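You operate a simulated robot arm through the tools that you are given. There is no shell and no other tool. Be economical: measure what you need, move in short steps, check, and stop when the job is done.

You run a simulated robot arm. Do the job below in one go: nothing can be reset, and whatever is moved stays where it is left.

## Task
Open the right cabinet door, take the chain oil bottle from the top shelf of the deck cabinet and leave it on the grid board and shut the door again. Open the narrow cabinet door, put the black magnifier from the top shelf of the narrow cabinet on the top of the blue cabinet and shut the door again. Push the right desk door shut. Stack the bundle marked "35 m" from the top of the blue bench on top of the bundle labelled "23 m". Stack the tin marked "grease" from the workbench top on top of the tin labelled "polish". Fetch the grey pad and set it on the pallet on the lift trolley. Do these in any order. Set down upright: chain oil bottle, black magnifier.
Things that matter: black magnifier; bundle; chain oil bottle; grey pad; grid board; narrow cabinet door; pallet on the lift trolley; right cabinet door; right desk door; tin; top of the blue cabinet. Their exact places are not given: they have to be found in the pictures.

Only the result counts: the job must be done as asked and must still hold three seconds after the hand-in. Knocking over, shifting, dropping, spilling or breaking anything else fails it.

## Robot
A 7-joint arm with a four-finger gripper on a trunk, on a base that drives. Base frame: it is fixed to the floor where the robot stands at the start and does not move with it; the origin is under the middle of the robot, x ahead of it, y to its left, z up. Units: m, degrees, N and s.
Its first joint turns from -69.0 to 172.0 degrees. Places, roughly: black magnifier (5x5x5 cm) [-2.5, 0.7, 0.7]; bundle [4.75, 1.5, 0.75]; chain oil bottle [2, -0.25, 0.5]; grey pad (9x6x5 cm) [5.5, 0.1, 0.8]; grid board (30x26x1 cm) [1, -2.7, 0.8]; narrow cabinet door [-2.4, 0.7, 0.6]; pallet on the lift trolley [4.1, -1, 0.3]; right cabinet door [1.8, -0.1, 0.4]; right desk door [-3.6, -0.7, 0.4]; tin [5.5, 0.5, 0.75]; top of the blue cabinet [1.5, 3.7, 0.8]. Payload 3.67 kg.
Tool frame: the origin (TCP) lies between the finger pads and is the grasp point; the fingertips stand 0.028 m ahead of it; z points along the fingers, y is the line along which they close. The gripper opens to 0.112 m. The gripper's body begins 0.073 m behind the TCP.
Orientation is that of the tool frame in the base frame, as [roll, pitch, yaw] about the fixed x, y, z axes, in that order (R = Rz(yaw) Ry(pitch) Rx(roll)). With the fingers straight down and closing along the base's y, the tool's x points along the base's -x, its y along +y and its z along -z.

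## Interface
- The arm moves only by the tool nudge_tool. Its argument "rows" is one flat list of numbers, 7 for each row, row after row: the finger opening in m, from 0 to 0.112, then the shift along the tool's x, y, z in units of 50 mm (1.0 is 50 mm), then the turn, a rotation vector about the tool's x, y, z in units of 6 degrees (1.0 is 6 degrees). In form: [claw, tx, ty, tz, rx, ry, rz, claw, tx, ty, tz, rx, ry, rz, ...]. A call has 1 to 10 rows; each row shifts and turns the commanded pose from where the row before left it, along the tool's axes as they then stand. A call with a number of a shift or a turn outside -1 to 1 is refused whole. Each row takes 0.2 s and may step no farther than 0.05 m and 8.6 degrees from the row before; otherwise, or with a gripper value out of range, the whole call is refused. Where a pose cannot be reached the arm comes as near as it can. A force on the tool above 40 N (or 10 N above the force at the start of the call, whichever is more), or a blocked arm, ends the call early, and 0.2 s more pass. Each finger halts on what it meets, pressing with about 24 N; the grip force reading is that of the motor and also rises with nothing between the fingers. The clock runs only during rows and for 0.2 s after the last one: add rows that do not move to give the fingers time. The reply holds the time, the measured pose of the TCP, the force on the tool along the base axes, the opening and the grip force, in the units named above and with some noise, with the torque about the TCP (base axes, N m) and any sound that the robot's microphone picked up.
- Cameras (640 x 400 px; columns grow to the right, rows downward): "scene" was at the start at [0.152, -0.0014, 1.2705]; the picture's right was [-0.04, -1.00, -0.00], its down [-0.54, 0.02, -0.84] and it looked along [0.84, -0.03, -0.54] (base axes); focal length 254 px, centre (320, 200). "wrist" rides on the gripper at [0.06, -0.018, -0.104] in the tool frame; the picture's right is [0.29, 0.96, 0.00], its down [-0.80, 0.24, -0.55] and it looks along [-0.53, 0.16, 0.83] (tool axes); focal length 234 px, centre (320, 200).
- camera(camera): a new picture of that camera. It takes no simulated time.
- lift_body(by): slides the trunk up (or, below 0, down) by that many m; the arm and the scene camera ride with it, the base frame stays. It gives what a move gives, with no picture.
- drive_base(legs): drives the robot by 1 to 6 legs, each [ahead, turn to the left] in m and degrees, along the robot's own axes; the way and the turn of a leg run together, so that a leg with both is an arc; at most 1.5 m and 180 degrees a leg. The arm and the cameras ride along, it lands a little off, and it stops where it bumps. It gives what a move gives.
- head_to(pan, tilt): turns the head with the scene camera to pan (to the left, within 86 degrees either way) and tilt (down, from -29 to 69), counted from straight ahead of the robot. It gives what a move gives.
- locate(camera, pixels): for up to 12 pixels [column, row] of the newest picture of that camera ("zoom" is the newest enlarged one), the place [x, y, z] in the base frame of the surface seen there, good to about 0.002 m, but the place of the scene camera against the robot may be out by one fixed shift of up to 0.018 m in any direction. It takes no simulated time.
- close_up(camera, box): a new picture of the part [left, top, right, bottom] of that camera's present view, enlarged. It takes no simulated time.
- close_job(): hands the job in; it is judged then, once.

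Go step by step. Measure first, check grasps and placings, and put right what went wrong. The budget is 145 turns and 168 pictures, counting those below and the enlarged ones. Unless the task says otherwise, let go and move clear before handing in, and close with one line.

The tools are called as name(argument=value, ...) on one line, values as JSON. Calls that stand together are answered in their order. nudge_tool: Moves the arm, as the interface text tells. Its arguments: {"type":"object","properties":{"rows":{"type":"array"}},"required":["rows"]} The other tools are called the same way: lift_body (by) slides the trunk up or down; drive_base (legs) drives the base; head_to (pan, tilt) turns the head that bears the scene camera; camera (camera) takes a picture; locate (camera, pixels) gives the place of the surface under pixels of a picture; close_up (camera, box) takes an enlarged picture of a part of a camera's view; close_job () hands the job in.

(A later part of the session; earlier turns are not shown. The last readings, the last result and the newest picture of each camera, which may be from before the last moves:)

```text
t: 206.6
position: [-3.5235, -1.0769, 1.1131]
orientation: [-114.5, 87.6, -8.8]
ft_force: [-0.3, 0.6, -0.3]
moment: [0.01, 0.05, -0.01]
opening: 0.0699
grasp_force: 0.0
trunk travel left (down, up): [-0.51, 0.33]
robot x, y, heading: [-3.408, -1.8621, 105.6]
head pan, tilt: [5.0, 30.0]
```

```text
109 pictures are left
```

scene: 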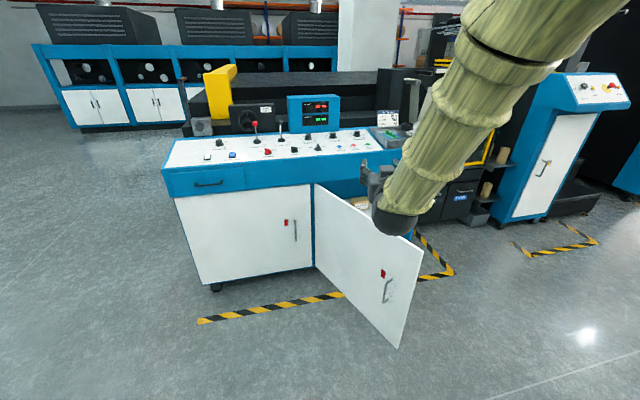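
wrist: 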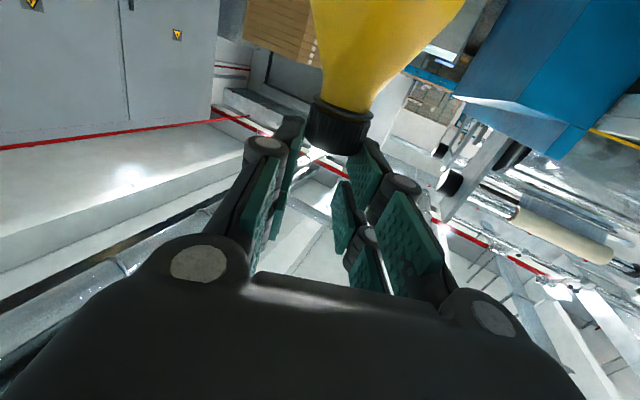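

locate(camera="scene", pixels=[[316, 185], [316, 265], [420, 245], [398, 345], [383, 273], [388, 290], [360, 260], [350, 290]])

lift_body(by=-0.4)

nudge_tool(rows=[0.0, 0.9, 0, 0, 0, 0, 0, 0.0, 0.9, 0, 0, 0, 0, 0, 0.0, 0.9, 0, 0, 0, 0, 0, 0.0, 0.7, 0, 0, 0, 0, 0])

camera(camera="scene")

```text
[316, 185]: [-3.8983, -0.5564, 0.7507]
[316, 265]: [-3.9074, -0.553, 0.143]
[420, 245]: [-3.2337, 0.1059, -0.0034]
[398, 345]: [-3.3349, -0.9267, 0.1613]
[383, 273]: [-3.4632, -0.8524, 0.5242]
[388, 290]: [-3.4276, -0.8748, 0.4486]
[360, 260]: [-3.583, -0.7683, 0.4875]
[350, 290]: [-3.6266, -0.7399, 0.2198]
```

```text
t: 210.5
position: [-3.5229, -1.0777, 0.7137]
orientation: [-114.4, 87.6, -8.5]
ft_force: [-0.6, -0.3, 0.4]
moment: [-0.01, 0.0, 0.02]
opening: 0.0702
grasp_force: 0.1
trunk travel left (down, up): [-0.11, 0.73]
robot x, y, heading: [-3.405, -1.863, 105.3]
head pan, tilt: [5.0, 30.0]
```

```text
t: 211.5
position: [-3.5148, -1.0793, 0.5436]
orientation: [-112.9, 87.6, -7.0]
ft_force: [0.0, 0.1, 0.4]
moment: [-0.01, 0.02, 0.02]
opening: 0.0002
grasp_force: 23.5
trunk travel left (down, up): [-0.11, 0.73]
robot x, y, heading: [-3.4052, -1.8637, 105.4]
head pan, tilt: [5.0, 30.0]
```

```text
108 pictures are left
```

scene: 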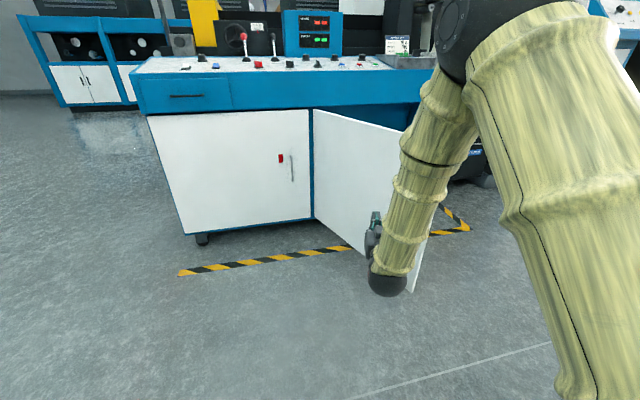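

Door: hinge (-3.905,-0.555), edge (-3.335,-0.927). Aim the closed fingers at mid-door, left of handle, and push with the arm.

drive_base(legs=[[0, -7.3]])

nudge_tool(rows=[0.0, 0, 0.8, 0.5, 0, 0, 0, 0.0, 0, 0.8, 0.5, 0, 0, 0, 0.0, 0, 0, 0.8, 0, 0, 0, 0.0, 0, 0, 0.8, 0, 0, 0, 0.0, 0, 0, 0.8, 0, 0, 0, 0.0, 0, 0, 0.8, 0, 0, 0, 0.0, 0, 0, 0.8, 0, 0, 0, 0.0, 0, 0, 0.8, 0, 0, 0])

camera(camera="scene")

```text
t: 212.5
position: [-3.4137, -1.0712, 0.5436]
orientation: [-114.3, 87.6, -15.8]
ft_force: [0.8, 0.0, 0.2]
moment: [0.02, 0.01, 0.0]
opening: 0.0
grasp_force: 23.9
trunk travel left (down, up): [-0.11, 0.73]
robot x, y, heading: [-3.4058, -1.8637, 98.1]
head pan, tilt: [5.0, 30.0]
```

```text
t: 214.3
position: [-3.5361, -0.7958, 0.5341]
orientation: [-114.8, 87.5, -16.3]
ft_force: [-0.5, -0.5, 0.3]
moment: [-0.03, -0.02, 0.01]
opening: 0.0
grasp_force: 24.0
trunk travel left (down, up): [-0.11, 0.73]
robot x, y, heading: [-3.4085, -1.8643, 98.2]
head pan, tilt: [5.0, 30.0]
```

```text
107 pictures are left
```

scene: 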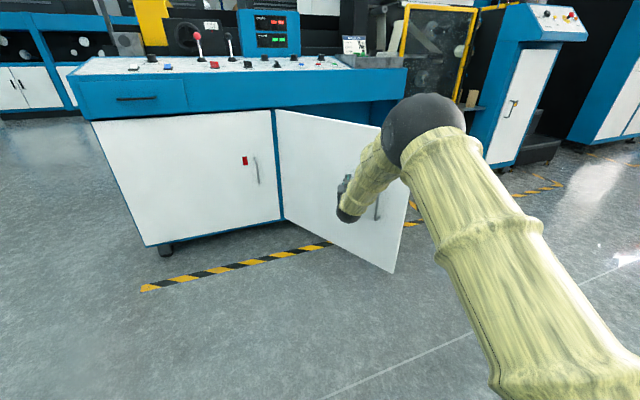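

The door is moving. Continue by driving forward 0.35.

drive_base(legs=[[0.3, 0]])

camera(camera="scene")

```text
t: 216.3
position: [-3.581, -0.4984, 0.5357]
orientation: [-114.4, 87.5, -15.7]
ft_force: [0.2, 0.1, 0.6]
moment: [-0.02, 0.02, -0.04]
opening: 0.0002
grasp_force: 23.8
trunk travel left (down, up): [-0.11, 0.73]
robot x, y, heading: [-3.4498, -1.5665, 98.3]
head pan, tilt: [5.0, 30.0]
```

```text
106 pictures are left
```

scene: 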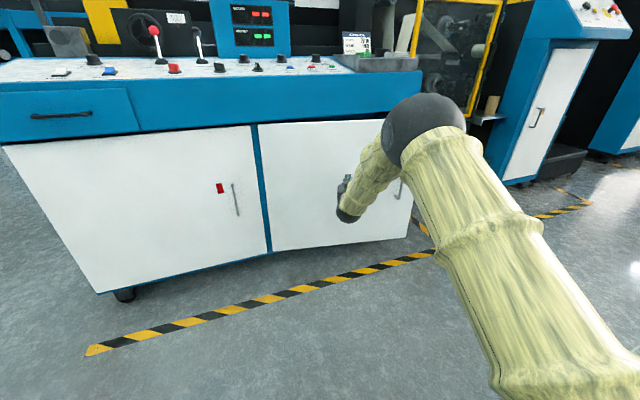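

About 0.12 m left; push with the arm until it meets resistance.

nudge_tool(rows=[0.0, 0, 0, 0.5, 0, 0, 0, 0.0, 0, 0, 0.5, 0, 0, 0, 0.0, 0, 0, 0.5, 0, 0, 0, 0.0, 0, 0, 0.5, 0, 0, 0, 0.0, 0, 0, 0.4, 0, 0, 0, 0.0, 0, 0, 0.4, 0, 0, 0, 0.0, 0, 0, 0.4, 0, 0, 0])

camera(camera="scene")

```text
t: 217.8
position: [-3.6017, -0.359, 0.5325]
orientation: [-113.3, 87.7, -14.8]
ft_force: [10.7, -42.2, 7.8]
moment: [1.22, 0.37, 0.31]
opening: 0.0
grasp_force: 24.2
trunk travel left (down, up): [-0.11, 0.73]
robot x, y, heading: [-3.4457, -1.5656, 98.3]
head pan, tilt: [5.0, 30.0]
stopped in row 7: the force on the tool passed its limit at 126 N (the readings are from after the stop); the commanded pose is now the measured one
```

```text
105 pictures are left
```

scene: 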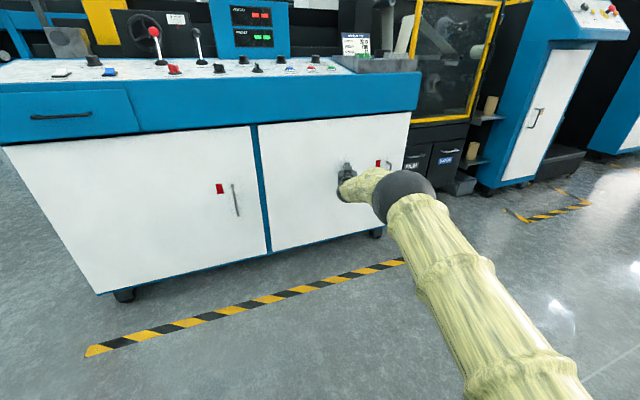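

The desk door is flush. Back off and study the narrow cabinet (530,115).

nudge_tool(rows=[0.0, 0, 0, -0.9, 0, 0, 0, 0.0, 0, 0, -0.9, 0, 0, 0, 0.0, 0, 0, -0.9, 0, 0, 0, 0.0, 0, 0, -0.9, 0, 0, 0, 0.0, 0, 0, -0.9, 0, 0, 0, 0.0, 0, 0, -0.9, 0, 0, 0, 0.0, 0, 0, -0.9, 0, 0, 0, 0.0, 0, 0, -0.9, 0, 0, 0])

drive_base(legs=[[-0.3, 0], [0, -40]])

head_to(pan=0, tilt=22)

camera(camera="scene")

```text
t: 219.6
position: [-3.5487, -0.7143, 0.5355]
orientation: [-117.6, 87.6, -19.0]
ft_force: [-0.5, 0.2, 0.1]
moment: [0.03, -0.01, 0.03]
opening: 0.0
grasp_force: 24.2
trunk travel left (down, up): [-0.11, 0.73]
robot x, y, heading: [-3.4528, -1.5648, 98.1]
head pan, tilt: [5.0, 30.0]
```

```text
t: 223.5
position: [-2.937, -1.1452, 0.5363]
orientation: [-117.6, 87.6, -59.0]
ft_force: [-0.7, 0.7, -0.7]
moment: [-0.02, 0.02, -0.04]
opening: 0.0
grasp_force: 24.2
trunk travel left (down, up): [-0.11, 0.73]
robot x, y, heading: [-3.4065, -1.8644, 58.3]
head pan, tilt: [5.0, 30.0]
```

```text
t: 224.2
position: [-2.9361, -1.146, 0.5366]
orientation: [-117.7, 87.6, -59.0]
ft_force: [0.0, 0.7, -0.2]
moment: [-0.02, 0.01, 0.03]
opening: 0.0
grasp_force: 24.0
trunk travel left (down, up): [-0.11, 0.73]
robot x, y, heading: [-3.4072, -1.8613, 58.3]
head pan, tilt: [0.0, 22.0]
```

```text
104 pictures are left
```

scene: 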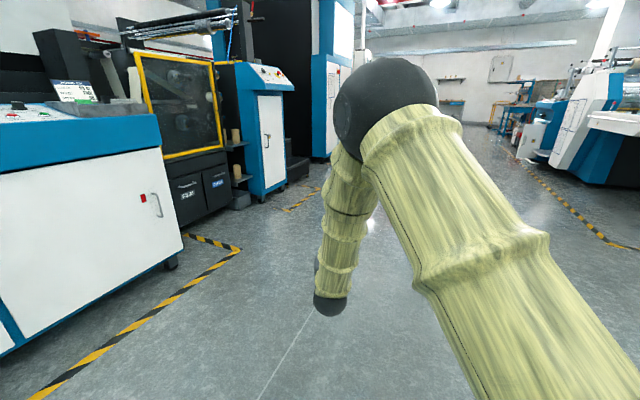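

drive_base(legs=[[0, -13], [1.12, 0], [1.12, 0], [0, 79]])

head_to(pan=5, tilt=30)

camera(camera="scene")

camera(camera="wrist")

```text
t: 239.4
position: [-2.3127, 0.4382, 0.5352]
orientation: [-117.7, 87.6, 7.5]
ft_force: [0.0, -0.1, 0.4]
moment: [0.02, -0.02, 0.02]
opening: 0.0001
grasp_force: 24.0
trunk travel left (down, up): [-0.11, 0.73]
robot x, y, heading: [-1.8403, -0.2771, 124.8]
head pan, tilt: [0.0, 22.0]
```

```text
t: 240.1
position: [-2.3121, 0.4407, 0.5349]
orientation: [-117.9, 87.5, 7.3]
ft_force: [0.2, 0.8, -0.2]
moment: [0.01, -0.03, -0.03]
opening: 0.0
grasp_force: 24.6
trunk travel left (down, up): [-0.11, 0.73]
robot x, y, heading: [-1.841, -0.2749, 125.1]
head pan, tilt: [5.0, 30.0]
```

```text
103 pictures are left
```

scene: 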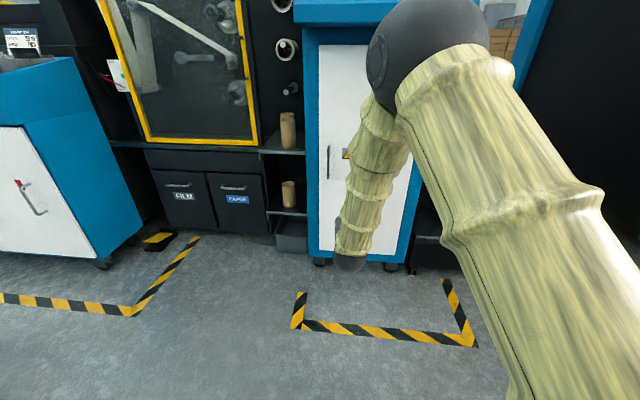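

```text
102 pictures are left
```

wrist: 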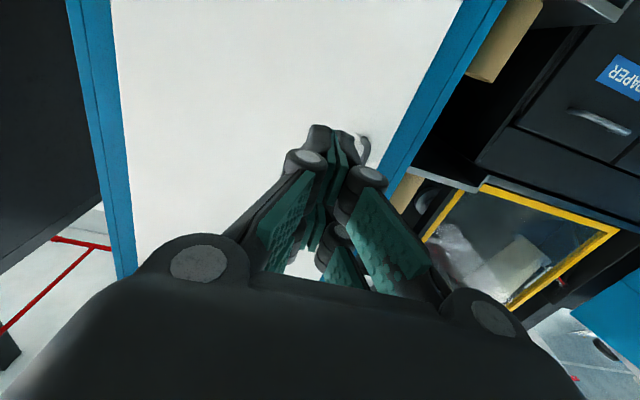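

locate(camera="scene", pixels=[[328, 148], [328, 162], [329, 176], [320, 80], [322, 240], [407, 250], [420, 175], [348, 156]])

close_up(camera="scene", box=[295, 120, 375, 200])

```text
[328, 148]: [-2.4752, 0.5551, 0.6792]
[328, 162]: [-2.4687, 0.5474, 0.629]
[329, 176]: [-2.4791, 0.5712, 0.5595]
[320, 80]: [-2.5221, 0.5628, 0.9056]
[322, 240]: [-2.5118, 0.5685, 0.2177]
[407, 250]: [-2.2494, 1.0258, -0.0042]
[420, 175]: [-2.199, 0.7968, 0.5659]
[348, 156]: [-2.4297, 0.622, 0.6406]
```

```text
5.00 times, centred on (335, 160) of scene
```

zoom: 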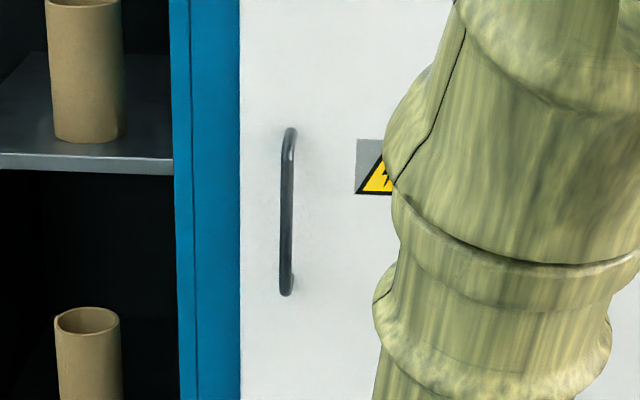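

Bar at ≈(-2.46,0.548), z 0.57–0.68. Shift left and up, then verify with the wrist camera.

nudge_tool(rows=[0.07, -0.7, 0.4, 0, 0, 0, 0, 0.07, -0.7, 0.4, 0, 0, 0, 0, 0.07, -0.5, 0.34, 0, 0, 0, 0, 0.07, 0, 0, 0, 0, 0, 0])

camera(camera="wrist")

```text
t: 241.1
position: [-2.3567, 0.4127, 0.6202]
orientation: [-147.6, 87.6, -23.1]
ft_force: [1.5, -0.6, -0.3]
moment: [-0.03, -0.06, 0.01]
opening: 0.0703
grasp_force: 0.1
trunk travel left (down, up): [-0.11, 0.73]
robot x, y, heading: [-1.8381, -0.2741, 124.9]
head pan, tilt: [5.0, 30.0]
```

```text
100 pictures are left
```

wrist: 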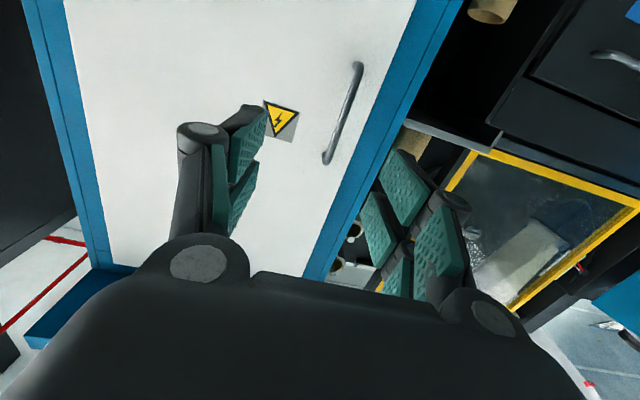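

locate(camera="wrist", pixels=[[357, 75], [349, 100], [340, 125], [328, 158], [385, 100], [365, 30], [120, 100], [200, 60], [100, 230]])

```text
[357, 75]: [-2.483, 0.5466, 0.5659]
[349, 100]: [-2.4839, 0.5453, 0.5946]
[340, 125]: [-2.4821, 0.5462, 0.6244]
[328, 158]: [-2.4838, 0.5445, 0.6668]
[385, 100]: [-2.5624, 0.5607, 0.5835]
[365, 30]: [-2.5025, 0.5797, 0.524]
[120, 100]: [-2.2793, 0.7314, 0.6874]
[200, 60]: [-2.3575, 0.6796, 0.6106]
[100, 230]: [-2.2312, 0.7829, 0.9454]
```

Wrist: bar axis (-2.486,0.550), hinge ≈(-2.222,0.788). Move onto the bar and close.

nudge_tool(rows=[0.07, 0, 0.3, 0.7, 0, 0, 0, 0.07, 0, 0.28, 0.7, 0, 0, 0, 0.07, 0, 0, 0.8, 0, 0, 0, 0.07, 0, 0, 0.8, 0, 0, 0, 0.07, 0, 0, 0.6, 0, 0, 0, 0.07, 0, 0, 0, 0, 0, 0, 0.0, 0, 0, 0, 0, 0, 0, 0.0, 0, 0, 0, 0, 0, 0, 0.0, 0, 0, 0, 0, 0, 0])

camera(camera="wrist")

```text
t: 242.9
position: [-2.4814, 0.5439, 0.6236]
orientation: [-121.9, 87.7, 2.5]
ft_force: [11.8, 1.8, 1.2]
moment: [-0.7, 0.97, -0.12]
opening: 0.0105
grasp_force: 25.2
trunk travel left (down, up): [-0.11, 0.73]
robot x, y, heading: [-1.8408, -0.2765, 124.4]
head pan, tilt: [5.0, 30.0]
stopped in row 9: the force on the tool passed its limit at 46 N (the readings are from after the stop); the commanded pose is now the measured one
```

```text
99 pictures are left
```

wrist: 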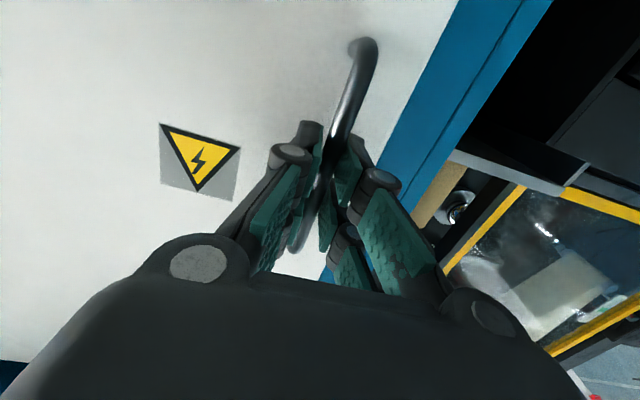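

Gripped. Pull along the arc in 3° rows.

nudge_tool(rows=[0.0, 0, -0.06, -0.369, -0.5, 0, 0, 0.0, 0, -0.06, -0.369, -0.5, 0, 0, 0.0, 0, -0.06, -0.369, -0.5, 0, 0, 0.0, 0, -0.06, -0.369, -0.5, 0, 0, 0.0, 0, -0.06, -0.369, -0.5, 0, 0, 0.0, 0, -0.06, -0.369, -0.5, 0, 0, 0.0, 0, -0.06, -0.369, -0.5, 0, 0, 0.0, 0, -0.06, -0.369, -0.5, 0, 0])

nudge_tool(rows=[0.0, 0, -0.06, -0.369, -0.5, 0, 0, 0.0, 0, -0.06, -0.369, -0.5, 0, 0, 0.0, 0, -0.06, -0.369, -0.5, 0, 0, 0.0, 0, -0.06, -0.369, -0.5, 0, 0, 0.0, 0, -0.06, -0.369, -0.5, 0, 0, 0.0, 0, -0.06, -0.369, -0.5, 0, 0, 0.0, 0, -0.06, -0.369, -0.5, 0, 0, 0.0, 0, -0.06, -0.369, -0.5, 0, 0])

camera(camera="scene")

```text
t: 244.7
position: [-2.3665, 0.4633, 0.6233]
orientation: [-151.9, 87.5, -4.8]
ft_force: [2.8, 6.1, -9.3]
moment: [-2.03, 0.81, -0.14]
opening: 0.0097
grasp_force: 45.3
trunk travel left (down, up): [-0.11, 0.73]
robot x, y, heading: [-1.8437, -0.2748, 124.7]
head pan, tilt: [5.0, 30.0]
stopped in row 8: the force on the tool passed its limit at 42 N (the readings are from after the stop); the commanded pose is now the measured one
```

```text
t: 245.6
position: [-2.3029, 0.444, 0.6246]
orientation: [-165.0, 87.2, -8.0]
ft_force: [1.3, 7.1, -12.4]
moment: [-1.94, -0.15, -0.14]
opening: 0.0094
grasp_force: 45.2
trunk travel left (down, up): [-0.11, 0.73]
robot x, y, heading: [-1.8388, -0.2774, 124.3]
head pan, tilt: [5.0, 30.0]
stopped in row 4: the force on the tool passed its limit at 40 N (the readings are from after the stop); the commanded pose is now the measured one
```

```text
98 pictures are left
```

scene: 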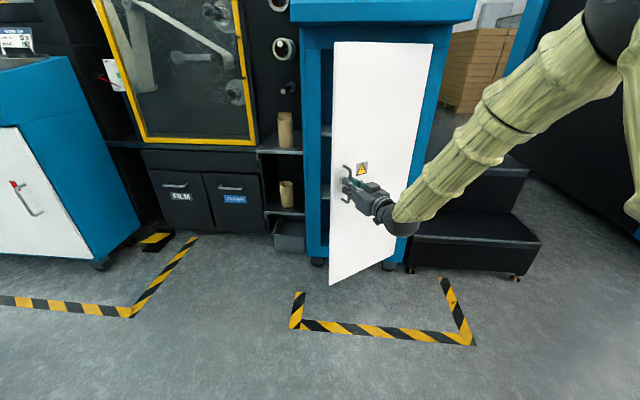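

Open ~33°. Continue.

nudge_tool(rows=[0.0, 0, -0.06, -0.369, -0.5, 0, 0, 0.0, 0, -0.06, -0.369, -0.5, 0, 0, 0.0, 0, -0.06, -0.369, -0.5, 0, 0, 0.0, 0, -0.06, -0.369, -0.5, 0, 0, 0.0, 0, -0.06, -0.369, -0.5, 0, 0, 0.0, 0, -0.06, -0.369, -0.5, 0, 0])

nudge_tool(rows=[0.0, 0, -0.06, -0.369, -0.5, 0, 0, 0.0, 0, -0.06, -0.369, -0.5, 0, 0, 0.0, 0, -0.06, -0.369, -0.5, 0, 0, 0.0, 0, -0.06, -0.369, -0.5, 0, 0, 0.0, 0, -0.06, -0.369, -0.5, 0, 0, 0.0, 0, -0.06, -0.369, -0.5, 0, 0])

nudge_tool(rows=[0.0, 0, -0.06, -0.369, -0.5, 0, 0, 0.0, 0, -0.06, -0.369, -0.5, 0, 0, 0.0, 0, -0.06, -0.369, -0.5, 0, 0, 0.0, 0, -0.06, -0.369, -0.5, 0, 0, 0.0, 0, -0.06, -0.369, -0.5, 0, 0, 0.0, 0, -0.06, -0.369, -0.5, 0, 0])

camera(camera="scene")

```text
t: 246.4
position: [-2.2513, 0.4372, 0.6252]
orientation: [-173.0, 87.0, -8.2]
ft_force: [-0.1, 11.0, -14.1]
moment: [-1.25, -0.41, -0.16]
opening: 0.0091
grasp_force: 44.6
trunk travel left (down, up): [-0.11, 0.73]
robot x, y, heading: [-1.8386, -0.2784, 124.3]
head pan, tilt: [5.0, 30.0]
stopped in row 3: the force on the tool passed its limit at 43 N (the readings are from after the stop); the commanded pose is now the measured one
```

```text
t: 247.0
position: [-2.2158, 0.4392, 0.6259]
orientation: [-177.8, 86.9, -7.9]
ft_force: [-1.9, 11.9, -13.4]
moment: [-0.51, -0.47, -0.27]
opening: 0.0094
grasp_force: 45.3
trunk travel left (down, up): [-0.11, 0.73]
robot x, y, heading: [-1.8401, -0.2764, 124.3]
head pan, tilt: [5.0, 30.0]
stopped in row 3: the force on the tool passed its limit at 42 N (the readings are from after the stop); the commanded pose is now the measured one
```

```text
t: 247.6
position: [-2.1833, 0.4447, 0.6242]
orientation: [178.6, 86.7, -6.8]
ft_force: [-2.5, 13.7, -15.3]
moment: [0.49, -0.5, -0.28]
opening: 0.0093
grasp_force: 45.0
trunk travel left (down, up): [-0.11, 0.73]
robot x, y, heading: [-1.8414, -0.2772, 124.2]
head pan, tilt: [5.0, 30.0]
stopped in row 2: the force on the tool passed its limit at 45 N (the readings are from after the stop); the commanded pose is now the measured one
```

```text
97 pictures are left
```

scene: 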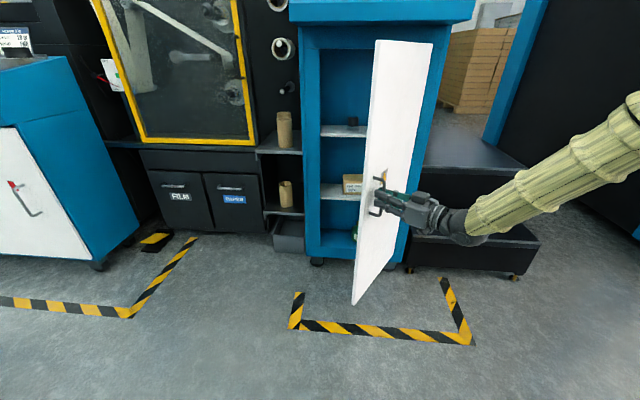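

Open ~55°. Release, back away and go round to push it from the inside.

nudge_tool(rows=[0.06, 0, 0, 0, 0, 0, 0, 0.06, 0, 0, 0, 0, 0, 0, 0.06, 0, 0, -0.6, 0, 0, 0, 0.06, 0, 0, -0.8, 0, 0, 0, 0.06, 0, 0, -0.8, 0, 0, 0, 0.06, 0, 0.8, 0, 0, 0, 0, 0.0, 0, 0.9, 0, 0, 0, 0, 0.0, 0, 0.9, 0, 0, 0, 0, 0.0, 0, 0.9, 0, 0, 0, 0, 0.0, 0, 0.9, 0, 0, 0, 0])

nudge_tool(rows=[0.0, 0, 0.5, 0.7, 1, 0, 0, 0.0, 0, 0, 0.8, 1, 0, 0, 0.0, 0, 0, 0.8, 1, 0, 0, 0.0, 0, 0.2, 0.8, 1, 0, 0, 0.0, 0, 0.4, 0.7, 1, 0, 0, 0.0, 0, 0.6, 0.4, 1, 0, 0, 0.0, 0, 0.6, 0.3, 1, 0, 0, 0.0, 0, 0.6, 0.3, 1, 0, 0])

camera(camera="scene")

```text
t: 249.8
position: [-2.1175, 0.2516, 0.6315]
orientation: [-178.2, 86.9, -3.3]
ft_force: [0.6, 0.2, 0.2]
moment: [-0.01, -0.01, 0.0]
opening: 0.0002
grasp_force: 23.5
out of reach, approached as far as the arm can: row 9, 10
trunk travel left (down, up): [-0.11, 0.73]
robot x, y, heading: [-1.837, -0.2766, 124.1]
head pan, tilt: [5.0, 30.0]
```

```text
t: 251.8
position: [-2.4067, 0.2543, 0.6327]
orientation: [162.8, 87.8, -72.7]
ft_force: [0.4, 0.1, 0.1]
moment: [0.03, -0.03, -0.03]
opening: 0.0
grasp_force: 24.0
out of reach, approached as far as the arm can: row 1
trunk travel left (down, up): [-0.11, 0.73]
robot x, y, heading: [-1.8418, -0.275, 124.4]
head pan, tilt: [5.0, 30.0]
stopped in row 8: the arm was blocked; the commanded pose is now the measured one
```

```text
96 pictures are left
```

scene: 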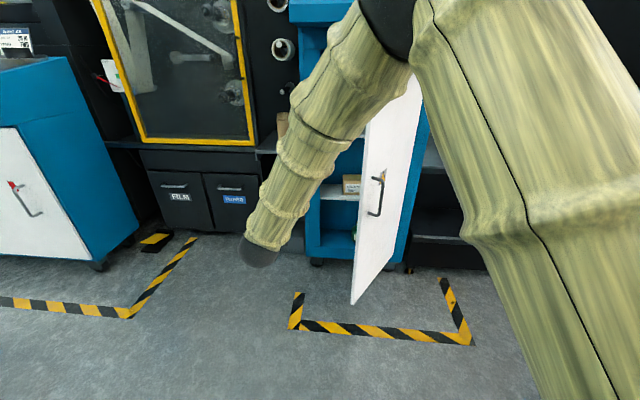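

Slip in past the door edge and push it to the right from inside.

nudge_tool(rows=[0.0, 0, 0, 0.9, 0, 0, 0, 0.0, 0, 0, 0.9, 0, 0, 0, 0.0, 0, -0.8, 0.2, 0, 0, 0, 0.0, 0, -0.8, 0, 0, 0, 0, 0.0, 0, -0.8, 0, 0, 0, 0, 0.0, 0, -0.8, 0, 0, 0, 0, 0.0, 0, -0.8, 0, 0, 0, 0])

nudge_tool(rows=[0.0, 0, -0.6, 0, 0, 0, 0, 0.0, 0, -0.6, 0, 0, 0, 0, 0.0, 0, -0.6, 0, 0, 0, 0, 0.0, 0, -0.6, 0, 0.3, 0, 0, 0.0, 0, -0.6, 0, 0.3, 0, 0, 0.0, 0, -0.6, 0, 0.3, 0, 0, 0.0, 0, -0.6, 0, 0.3, 0, 0, 0.0, 0, -0.6, 0, 0.3, 0, 0])

camera(camera="scene")

```text
t: 253.4
position: [-2.3037, 0.4437, 0.6258]
orientation: [172.7, 87.9, -62.1]
ft_force: [1.8, -33.4, -0.8]
moment: [0.97, 0.04, -2.52]
opening: 0.0001
grasp_force: 24.1
trunk travel left (down, up): [-0.11, 0.73]
robot x, y, heading: [-1.8389, -0.2772, 124.2]
head pan, tilt: [5.0, 30.0]
```

```text
t: 253.7
position: [-2.3026, 0.4434, 0.6248]
orientation: [173.1, 87.9, -61.5]
ft_force: [0.0, -10.9, 4.3]
moment: [0.12, -0.33, -0.8]
opening: 0.0
grasp_force: 23.8
trunk travel left (down, up): [-0.11, 0.73]
robot x, y, heading: [-1.8426, -0.2764, 124.0]
head pan, tilt: [5.0, 30.0]
stopped in row 1: the force on the tool passed its limit at 62 N (the readings are from after the stop); the commanded pose is now the measured one
```

```text
95 pictures are left
```

scene: 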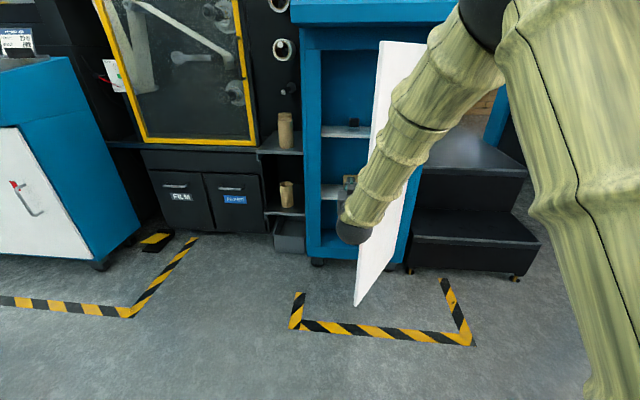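

The gripper body caught the door's edge. Back left, go 7 cm deeper, then push right with the fingers angled toward the door.

nudge_tool(rows=[0.0, 0, 0.8, 0, 0, 0, 0, 0.0, 0, 0, 0.8, 0.5, 0, 0, 0.0, 0, 0, 0.8, 0.5, 0, 0, 0.0, 0, -0.6, 0, 0.5, 0, 0, 0.0, 0, -0.6, 0, 0.5, 0, 0, 0.0, 0, -0.6, 0, 0.5, 0, 0, 0.0, 0, -0.6, 0, 0.5, 0, 0, 0.0, 0, -0.6, 0, 0.5, 0, 0, 0.0, 0, -0.6, 0, 0.5, 0, 0])

nudge_tool(rows=[0.0, 0, -0.6, -0.1, 0.5, 0, 0, 0.0, 0, -0.6, -0.1, 0.5, 0, 0, 0.0, 0, -0.6, -0.1, 0.5, 0, 0, 0.0, 0, -0.6, -0.1, 0.5, 0, 0, 0.0, 0, -0.6, -0.1, 0.5, 0, 0, 0.0, 0, -0.6, -0.1, 0.5, 0, 0])

camera(camera="scene")

```text
t: 255.7
position: [-2.2129, 0.5542, 0.6235]
orientation: [-164.1, 87.8, -62.9]
ft_force: [-0.2, 0.7, -0.2]
moment: [-0.01, 0.0, 0.01]
opening: 0.0002
grasp_force: 23.9
trunk travel left (down, up): [-0.11, 0.73]
robot x, y, heading: [-1.8448, -0.2757, 124.7]
head pan, tilt: [5.0, 30.0]
```

```text
t: 257.1
position: [-2.0323, 0.5362, 0.6242]
orientation: [-146.1, 87.7, -62.8]
ft_force: [0.5, -0.1, 0.1]
moment: [-0.02, 0.02, 0.01]
opening: 0.0
grasp_force: 23.7
trunk travel left (down, up): [-0.11, 0.73]
robot x, y, heading: [-1.8402, -0.2757, 124.5]
head pan, tilt: [5.0, 30.0]
```

```text
94 pictures are left
```

scene: 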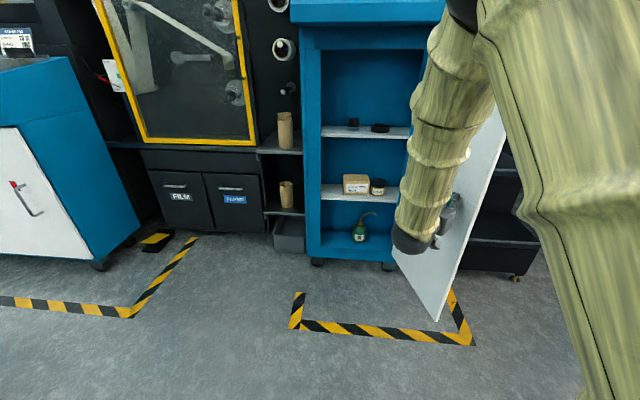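

The door's wide open. Look at the top shelf: small black items at (353,122) and (380,127).

close_up(camera="scene", box=[310, 80, 430, 170])

locate(camera="scene", pixels=[[352, 118], [352, 125], [380, 125], [352, 135], [320, 130], [408, 133], [330, 55], [400, 55], [440, 315], [505, 130]])

```text
4.44 times, centred on (370, 125) of scene
```

zoom: 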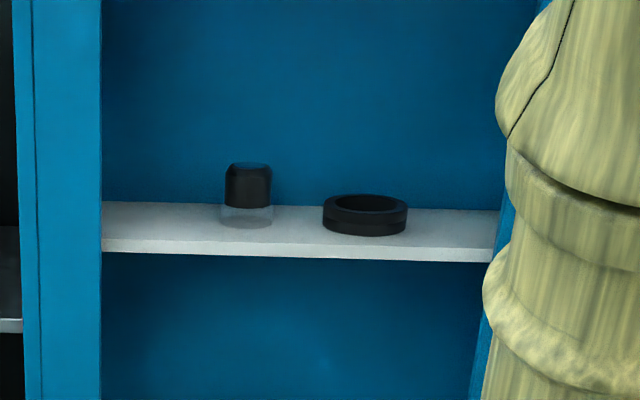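

```text
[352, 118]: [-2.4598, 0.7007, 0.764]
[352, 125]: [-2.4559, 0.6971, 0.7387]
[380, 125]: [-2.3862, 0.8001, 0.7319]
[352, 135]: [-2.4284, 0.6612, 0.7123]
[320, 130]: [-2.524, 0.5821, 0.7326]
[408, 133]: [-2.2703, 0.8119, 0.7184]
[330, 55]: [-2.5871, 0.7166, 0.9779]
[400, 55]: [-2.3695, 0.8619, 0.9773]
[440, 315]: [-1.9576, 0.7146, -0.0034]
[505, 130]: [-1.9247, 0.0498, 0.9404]
```

The loupe with clear base (left, ≈(-2.48,0.715), shelf z≈0.72) is the magnifier; the ring is something else. Withdraw, re-aim and tilt 24° down for the grasp.

nudge_tool(rows=[0.0, 0, 0, -0.8, 0, 0, 0, 0.0, 0, 0, -0.8, 0, 0, 0, 0.0, 0, 0, -0.8, 0, 0, 0, 0.0, 0, 0, -0.8, 0, 0, 0])

nudge_tool(rows=[0.075, -0.4, 0.75, 0.45, -1, 0, 0, 0.075, -0.4, 0.75, 0.45, -1, 0, 0, 0.075, -0.4, 0.75, 0.45, -1, 0, 0, 0.075, -0.4, 0.75, 0.45, -1, 0, 0, 0.075, -0.4, 0.75, 0.45, -1, 0, 0, 0.075, -0.4, 0.75, 0.45, -1, 0, 0, 0.075, -0.4, 0.75, 0.45, -1, 0, 0])

nudge_tool(rows=[0.075, 0, 0, 0, 0, 1, 0, 0.075, 0, 0, 0, 0, 1, 0, 0.075, 0, 0, 0, 0, 1, 0, 0.075, 0, 0, 0, 0, 1, 0, 0.075, 0, 0, 0, 0, 0, 0])

camera(camera="wrist")

camera(camera="scene")

```text
t: 258.1
position: [-2.0334, 0.3905, 0.6284]
orientation: [165.5, 85.2, -113.4]
ft_force: [-0.8, -0.5, -1.0]
moment: [0.03, -0.03, -0.01]
opening: 0.0
grasp_force: 24.1
trunk travel left (down, up): [-0.11, 0.73]
robot x, y, heading: [-1.8428, -0.2765, 124.4]
head pan, tilt: [5.0, 30.0]
```

```text
t: 259.6
position: [-2.3352, 0.4835, 0.7624]
orientation: [171.5, 87.9, -63.3]
ft_force: [0.1, -0.2, -0.3]
moment: [0.01, -0.01, -0.02]
opening: 0.0748
grasp_force: 0.0
trunk travel left (down, up): [-0.11, 0.73]
robot x, y, heading: [-1.8443, -0.2707, 124.3]
head pan, tilt: [5.0, 30.0]
```

```text
t: 260.9
position: [-2.3314, 0.4847, 0.7649]
orientation: [178.0, 63.7, -56.7]
ft_force: [0.0, -0.3, 0.1]
moment: [-0.03, -0.01, -0.01]
opening: 0.0748
grasp_force: 0.1
trunk travel left (down, up): [-0.11, 0.73]
robot x, y, heading: [-1.8424, -0.2771, 124.3]
head pan, tilt: [5.0, 30.0]
```

```text
92 pictures are left
```

wrist: 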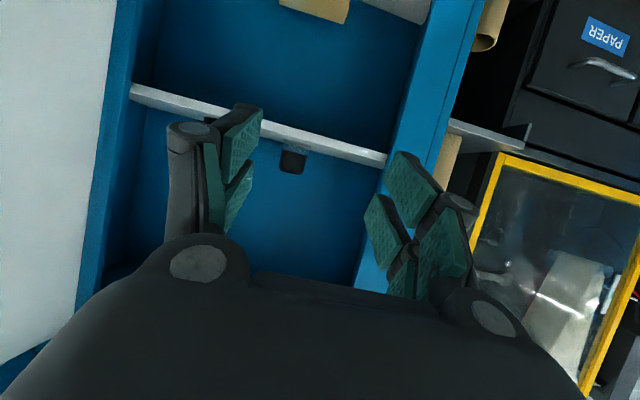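

```text
91 pictures are left
```

scene: 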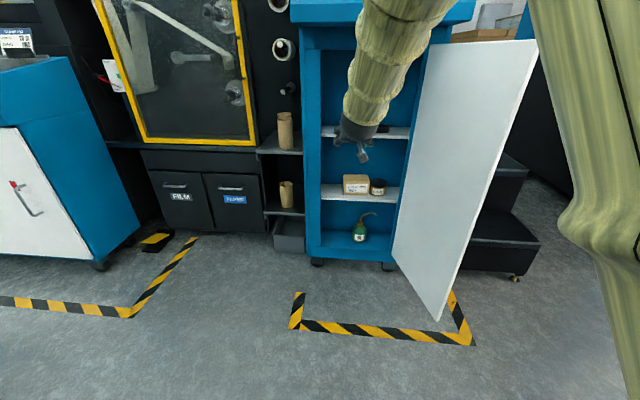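

Locate the magnifier and shelf in the wrist view.

locate(camera="wrist", pixels=[[293, 172], [280, 160], [307, 162], [293, 158], [295, 150], [330, 150], [270, 132], [385, 158], [370, 200], [132, 95]])

close_up(camera="wrist", box=[240, 110, 360, 200])

```text
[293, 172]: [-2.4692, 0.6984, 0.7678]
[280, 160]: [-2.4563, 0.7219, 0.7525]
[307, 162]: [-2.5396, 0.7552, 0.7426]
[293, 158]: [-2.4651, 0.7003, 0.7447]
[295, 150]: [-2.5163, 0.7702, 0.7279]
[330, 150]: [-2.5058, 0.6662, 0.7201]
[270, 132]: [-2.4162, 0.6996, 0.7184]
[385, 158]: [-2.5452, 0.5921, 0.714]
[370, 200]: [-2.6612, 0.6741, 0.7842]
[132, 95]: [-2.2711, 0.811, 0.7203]
```

```text
4.44 times, centred on (300, 155) of wrist
```

zoom: 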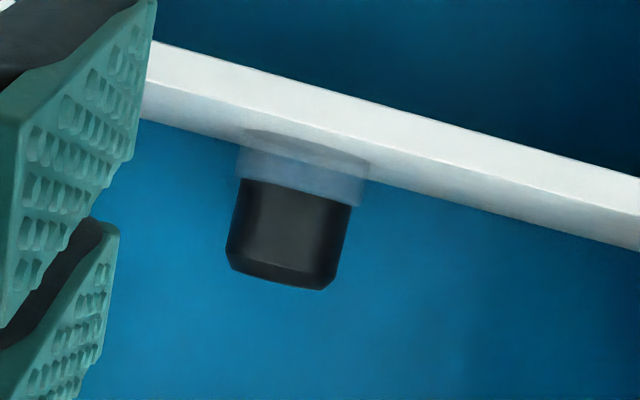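

Target TCP (-2.479,0.717,0.752). Advance horizontally, then check before closing.

nudge_tool(rows=[0.075, -0.314, -0.04, 0.72, 0, 0, 0, 0.075, -0.314, -0.04, 0.72, 0, 0, 0, 0.075, -0.314, -0.04, 0.72, 0, 0, 0, 0.075, -0.314, -0.04, 0.72, 0, 0, 0, 0.075, -0.314, -0.04, 0.72, 0, 0, 0, 0.075, -0.314, -0.04, 0.72, 0, 0, 0, 0.075, -0.314, -0.02, 0.72, 0, 0, 0, 0.075, 0, 0, 0, 0, 0, 0])

camera(camera="wrist")

```text
t: 262.6
position: [-2.4819, 0.7158, 0.7516]
orientation: [179.4, 63.9, -55.2]
ft_force: [-4.6, 5.3, 13.6]
moment: [0.36, 0.11, 0.08]
opening: 0.0739
grasp_force: 0.2
trunk travel left (down, up): [-0.11, 0.73]
robot x, y, heading: [-1.8413, -0.2767, 124.2]
head pan, tilt: [5.0, 30.0]
```

```text
89 pictures are left
```

wrist: 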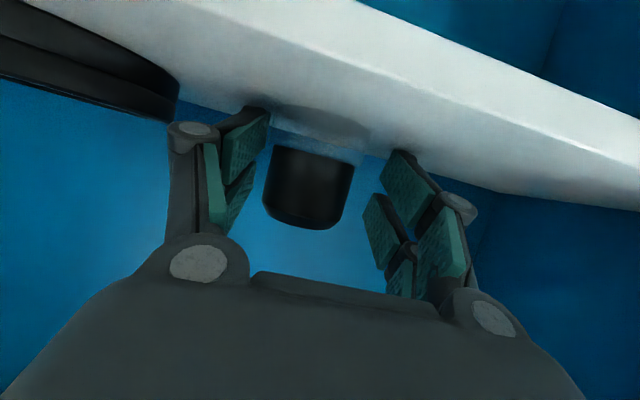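

Slight contact with the shelf (13.6 N up): raise 5 mm, then close.

nudge_tool(rows=[0.075, -0.09, 0, -0.044, 0, 0, 0, 0.075, 0, 0, 0, 0, 0, 0, 0.0, 0, 0, 0, 0, 0, 0, 0.0, 0, 0, 0, 0, 0, 0, 0.0, 0, 0, 0, 0, 0, 0])

nudge_tool(rows=[0.0, -0.36, 0, -0.18, 0, 0, 0, 0.0, -0.36, 0, -0.18, 0, 0, 0, 0.0, 0, 0, 0, 0, 0, 0])

camera(camera="wrist")

```text
t: 263.9
position: [-2.482, 0.7145, 0.7539]
orientation: [179.3, 63.8, -55.4]
ft_force: [0.8, -0.8, 0.6]
moment: [0.04, -0.04, -0.01]
opening: 0.0456
grasp_force: 24.2
trunk travel left (down, up): [-0.11, 0.73]
robot x, y, heading: [-1.844, -0.2791, 124.6]
head pan, tilt: [5.0, 30.0]
```

```text
t: 264.6
position: [-2.4825, 0.7148, 0.7945]
orientation: [179.3, 63.7, -55.5]
ft_force: [0.1, 0.0, -0.4]
moment: [-0.01, -0.03, 0.0]
opening: 0.0454
grasp_force: 24.2
trunk travel left (down, up): [-0.11, 0.73]
robot x, y, heading: [-1.8429, -0.2759, 124.6]
head pan, tilt: [5.0, 30.0]
```

```text
88 pictures are left
```

wrist: 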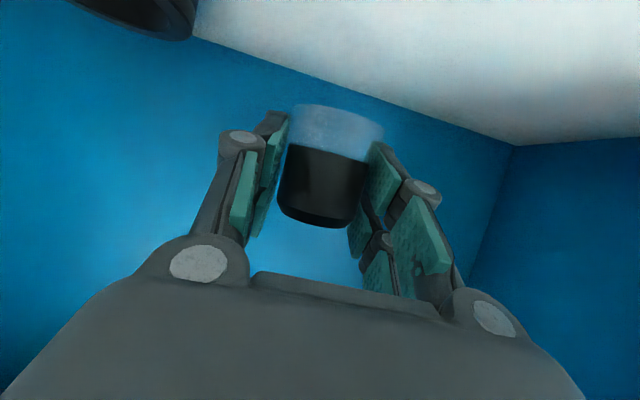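

Magnifier is held. Withdraw from the cabinet and raise.

nudge_tool(rows=[0.0, 0.314, 0.0, -0.72, 0, 0, 0, 0.0, 0.314, 0.0, -0.72, 0, 0, 0, 0.0, 0.314, 0.0, -0.72, 0, 0, 0, 0.0, 0.314, 0.0, -0.72, 0, 0, 0, 0.0, 0.314, 0.0, -0.72, 0, 0, 0, 0.0, 0.314, 0.0, -0.72, 0, 0, 0, 0.0, 0.314, 0.0, -0.72, 0, 0, 0, 0.0, 0.314, 0.0, -0.72, 0, 0, 0, 0.0, 0.314, 0.0, -0.72, 0, 0, 0, 0.0, 0, 0, 0, 0, 0, 0])

lift_body(by=0.35)

drive_base(legs=[[-0.3, 0], [0, -105], [1.2, 0]])

head_to(pan=20, tilt=22)

camera(camera="scene")

```text
t: 267.1
position: [-2.2781, 0.4438, 0.7345]
orientation: [176.0, 57.8, -58.6]
ft_force: [0.9, 0.0, -1.8]
moment: [0.01, 0.0, -0.03]
opening: 0.0455
grasp_force: 24.3
trunk travel left (down, up): [-0.11, 0.73]
robot x, y, heading: [-1.8412, -0.2725, 124.6]
head pan, tilt: [5.0, 30.0]
stopped in row 10: the arm was blocked; the commanded pose is now the measured one
```

```text
t: 270.5
position: [-2.2792, 0.4432, 1.0865]
orientation: [176.1, 57.8, -58.5]
ft_force: [-1.0, 0.7, -0.7]
moment: [-0.01, -0.01, 0.03]
opening: 0.0457
grasp_force: 24.1
trunk travel left (down, up): [-0.46, 0.38]
robot x, y, heading: [-1.8411, -0.2752, 124.2]
head pan, tilt: [5.0, 30.0]
```

```text
t: 282.6
position: [0.2643, 0.1188, 1.0875]
orientation: [176.2, 57.9, -163.3]
ft_force: [0.9, -0.2, -1.8]
moment: [0.0, 0.0, -0.01]
opening: 0.0457
grasp_force: 24.3
trunk travel left (down, up): [-0.46, 0.38]
robot x, y, heading: [-0.5428, -0.1244, 19.2]
head pan, tilt: [5.0, 30.0]
```

```text
t: 283.4
position: [0.2659, 0.1187, 1.0869]
orientation: [176.2, 57.9, -163.3]
ft_force: [0.5, 0.0, -0.5]
moment: [-0.03, -0.02, 0.03]
opening: 0.0454
grasp_force: 24.3
trunk travel left (down, up): [-0.46, 0.38]
robot x, y, heading: [-0.5412, -0.1199, 19.7]
head pan, tilt: [20.0, 22.0]
```

```text
87 pictures are left
```

scene: 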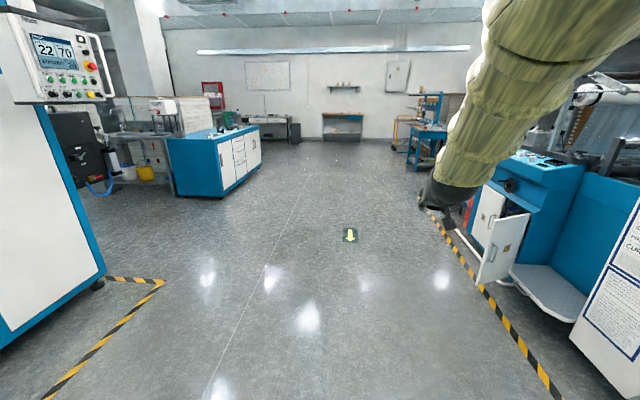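

locate(camera="scene", pixels=[[217, 140], [170, 138], [258, 127], [225, 195], [175, 195], [260, 165], [215, 133]])

close_up(camera="scene", box=[150, 80, 290, 210])

```text
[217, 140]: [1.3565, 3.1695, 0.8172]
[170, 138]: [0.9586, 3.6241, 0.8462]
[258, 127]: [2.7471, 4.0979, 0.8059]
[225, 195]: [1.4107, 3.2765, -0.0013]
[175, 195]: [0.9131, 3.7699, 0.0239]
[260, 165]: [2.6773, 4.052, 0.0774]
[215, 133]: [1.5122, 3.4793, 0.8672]
```

```text
3.08 times, centred on (220, 145) of scene
```

zoom: 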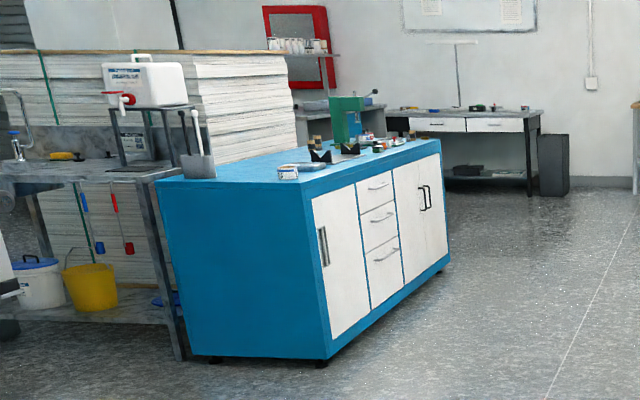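

Cabinet near corner (1.36,3.17), front runs along 34°, top z≈0.81; the near end looks free. Raise and drive to (1.75,2.75), heading ~122.

lift_body(by=0.36)

drive_base(legs=[[0, 31.9], [1.22, 0], [1.22, 0], [1.23, 0], [0, 71]])

head_to(pan=5, tilt=45)

camera(camera="scene")

camera(camera="wrist")

```text
t: 286.9
position: [0.2643, 0.1186, 1.4472]
orientation: [176.3, 57.9, -163.3]
ft_force: [-1.7, 0.5, -0.4]
moment: [0.01, -0.02, 0.02]
opening: 0.0455
grasp_force: 23.7
trunk travel left (down, up): [-0.82, 0.02]
robot x, y, heading: [-0.5419, -0.1197, 19.5]
head pan, tilt: [20.0, 22.0]
```

```text
t: 309.3
position: [1.3612, 3.4842, 1.4475]
orientation: [176.2, 57.9, -61.1]
ft_force: [-0.6, -0.5, -1.8]
moment: [-0.01, 0.02, 0.04]
opening: 0.0454
grasp_force: 24.5
trunk travel left (down, up): [-0.82, 0.02]
robot x, y, heading: [1.765, 2.7412, 121.6]
head pan, tilt: [20.0, 22.0]
```

```text
t: 310.1
position: [1.3621, 3.4846, 1.4466]
orientation: [175.9, 57.7, -61.4]
ft_force: [-0.1, -0.1, -1.1]
moment: [0.0, -0.02, 0.01]
opening: 0.0456
grasp_force: 23.9
trunk travel left (down, up): [-0.82, 0.02]
robot x, y, heading: [1.7645, 2.7456, 121.6]
head pan, tilt: [5.0, 45.0]
```

```text
85 pictures are left
```

scene: 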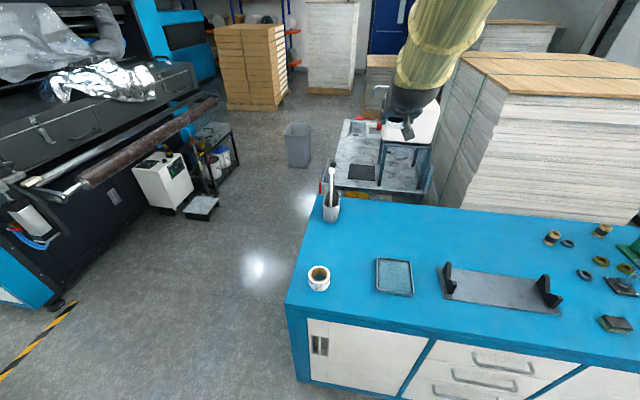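

```text
84 pictures are left
```

wrist: 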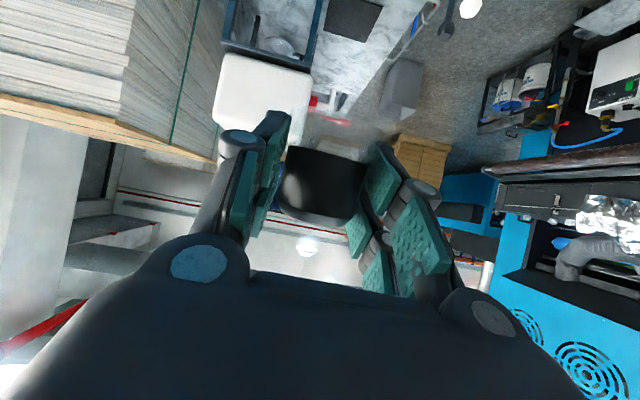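

Free patch on top around (370,235). Locate it and its neighbours.

locate(camera="scene", pixels=[[370, 235], [400, 235], [340, 250], [319, 270], [332, 215], [378, 262], [410, 262], [415, 205], [300, 290]])

```text
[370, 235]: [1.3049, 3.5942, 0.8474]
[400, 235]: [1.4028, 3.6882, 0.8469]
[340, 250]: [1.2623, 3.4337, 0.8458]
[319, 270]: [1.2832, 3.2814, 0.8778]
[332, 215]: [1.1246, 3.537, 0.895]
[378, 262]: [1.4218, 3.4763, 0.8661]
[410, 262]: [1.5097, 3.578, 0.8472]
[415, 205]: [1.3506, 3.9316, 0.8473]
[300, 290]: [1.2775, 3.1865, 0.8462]
```

Target (1.335,3.60) on the top (z≈0.84). Correct the 6° tilt picked up in withdrawal, move over the spot and lower the trunk.

nudge_tool(rows=[0.0, 0, 0, 0, 0, -1, 0, 0.0, 0, 0, 0, 0, 0, -0.37, 0.0, 0, 0, 0, 0, 0, 0])

lift_body(by=-0.4)

```text
t: 310.9
position: [1.3672, 3.4907, 1.4482]
orientation: [177.3, 63.8, -59.9]
ft_force: [-0.2, -0.2, -0.6]
moment: [0.03, 0.02, -0.03]
opening: 0.0453
grasp_force: 24.2
trunk travel left (down, up): [-0.82, 0.02]
robot x, y, heading: [1.7699, 2.7463, 122.1]
head pan, tilt: [5.0, 45.0]
```

```text
t: 314.8
position: [1.3667, 3.488, 1.0486]
orientation: [177.2, 63.8, -59.9]
ft_force: [0.3, 0.6, 0.2]
moment: [-0.01, -0.05, -0.02]
opening: 0.0454
grasp_force: 24.1
trunk travel left (down, up): [-0.42, 0.42]
robot x, y, heading: [1.7645, 2.7493, 121.6]
head pan, tilt: [5.0, 45.0]
```

nudge_tool(rows=[0.0, -0.333, -0.19, 0.675, 0, 0, -0.18, 0.0, -0.333, -0.19, 0.675, 0, 0, 0, 0.0, -0.333, -0.19, 0.675, 0, 0, 0, 0.0, 0, 0, 0, 0, 0, 0])

lift_body(by=-0.14)

camera(camera="scene")

camera(camera="wrist")

```text
t: 315.8
position: [1.3224, 3.5935, 1.0485]
orientation: [-177.5, 63.9, -54.4]
ft_force: [-0.6, -0.3, -0.5]
moment: [-0.02, -0.02, -0.01]
opening: 0.0456
grasp_force: 23.9
trunk travel left (down, up): [-0.42, 0.42]
robot x, y, heading: [1.7689, 2.7466, 121.5]
head pan, tilt: [5.0, 45.0]
```

```text
t: 317.4
position: [1.3237, 3.5943, 0.9084]
orientation: [-177.8, 64.0, -54.5]
ft_force: [-0.5, -0.1, -0.1]
moment: [-0.01, -0.02, -0.04]
opening: 0.0452
grasp_force: 24.1
trunk travel left (down, up): [-0.28, 0.56]
robot x, y, heading: [1.7664, 2.7443, 121.8]
head pan, tilt: [5.0, 45.0]
```

```text
83 pictures are left
```

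scene: 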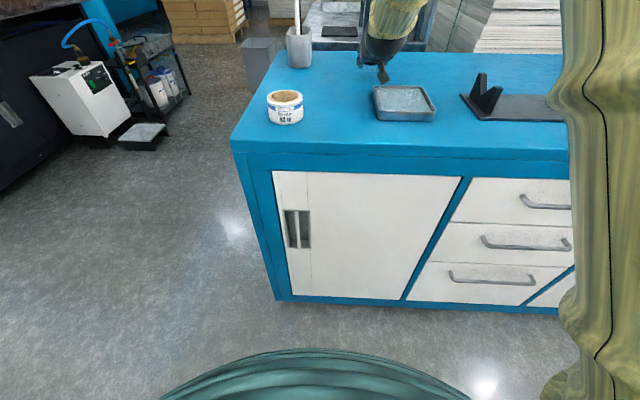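

```text
82 pictures are left
```

wrist: 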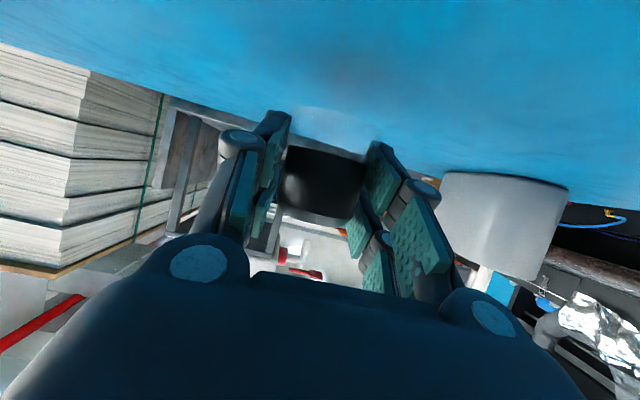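

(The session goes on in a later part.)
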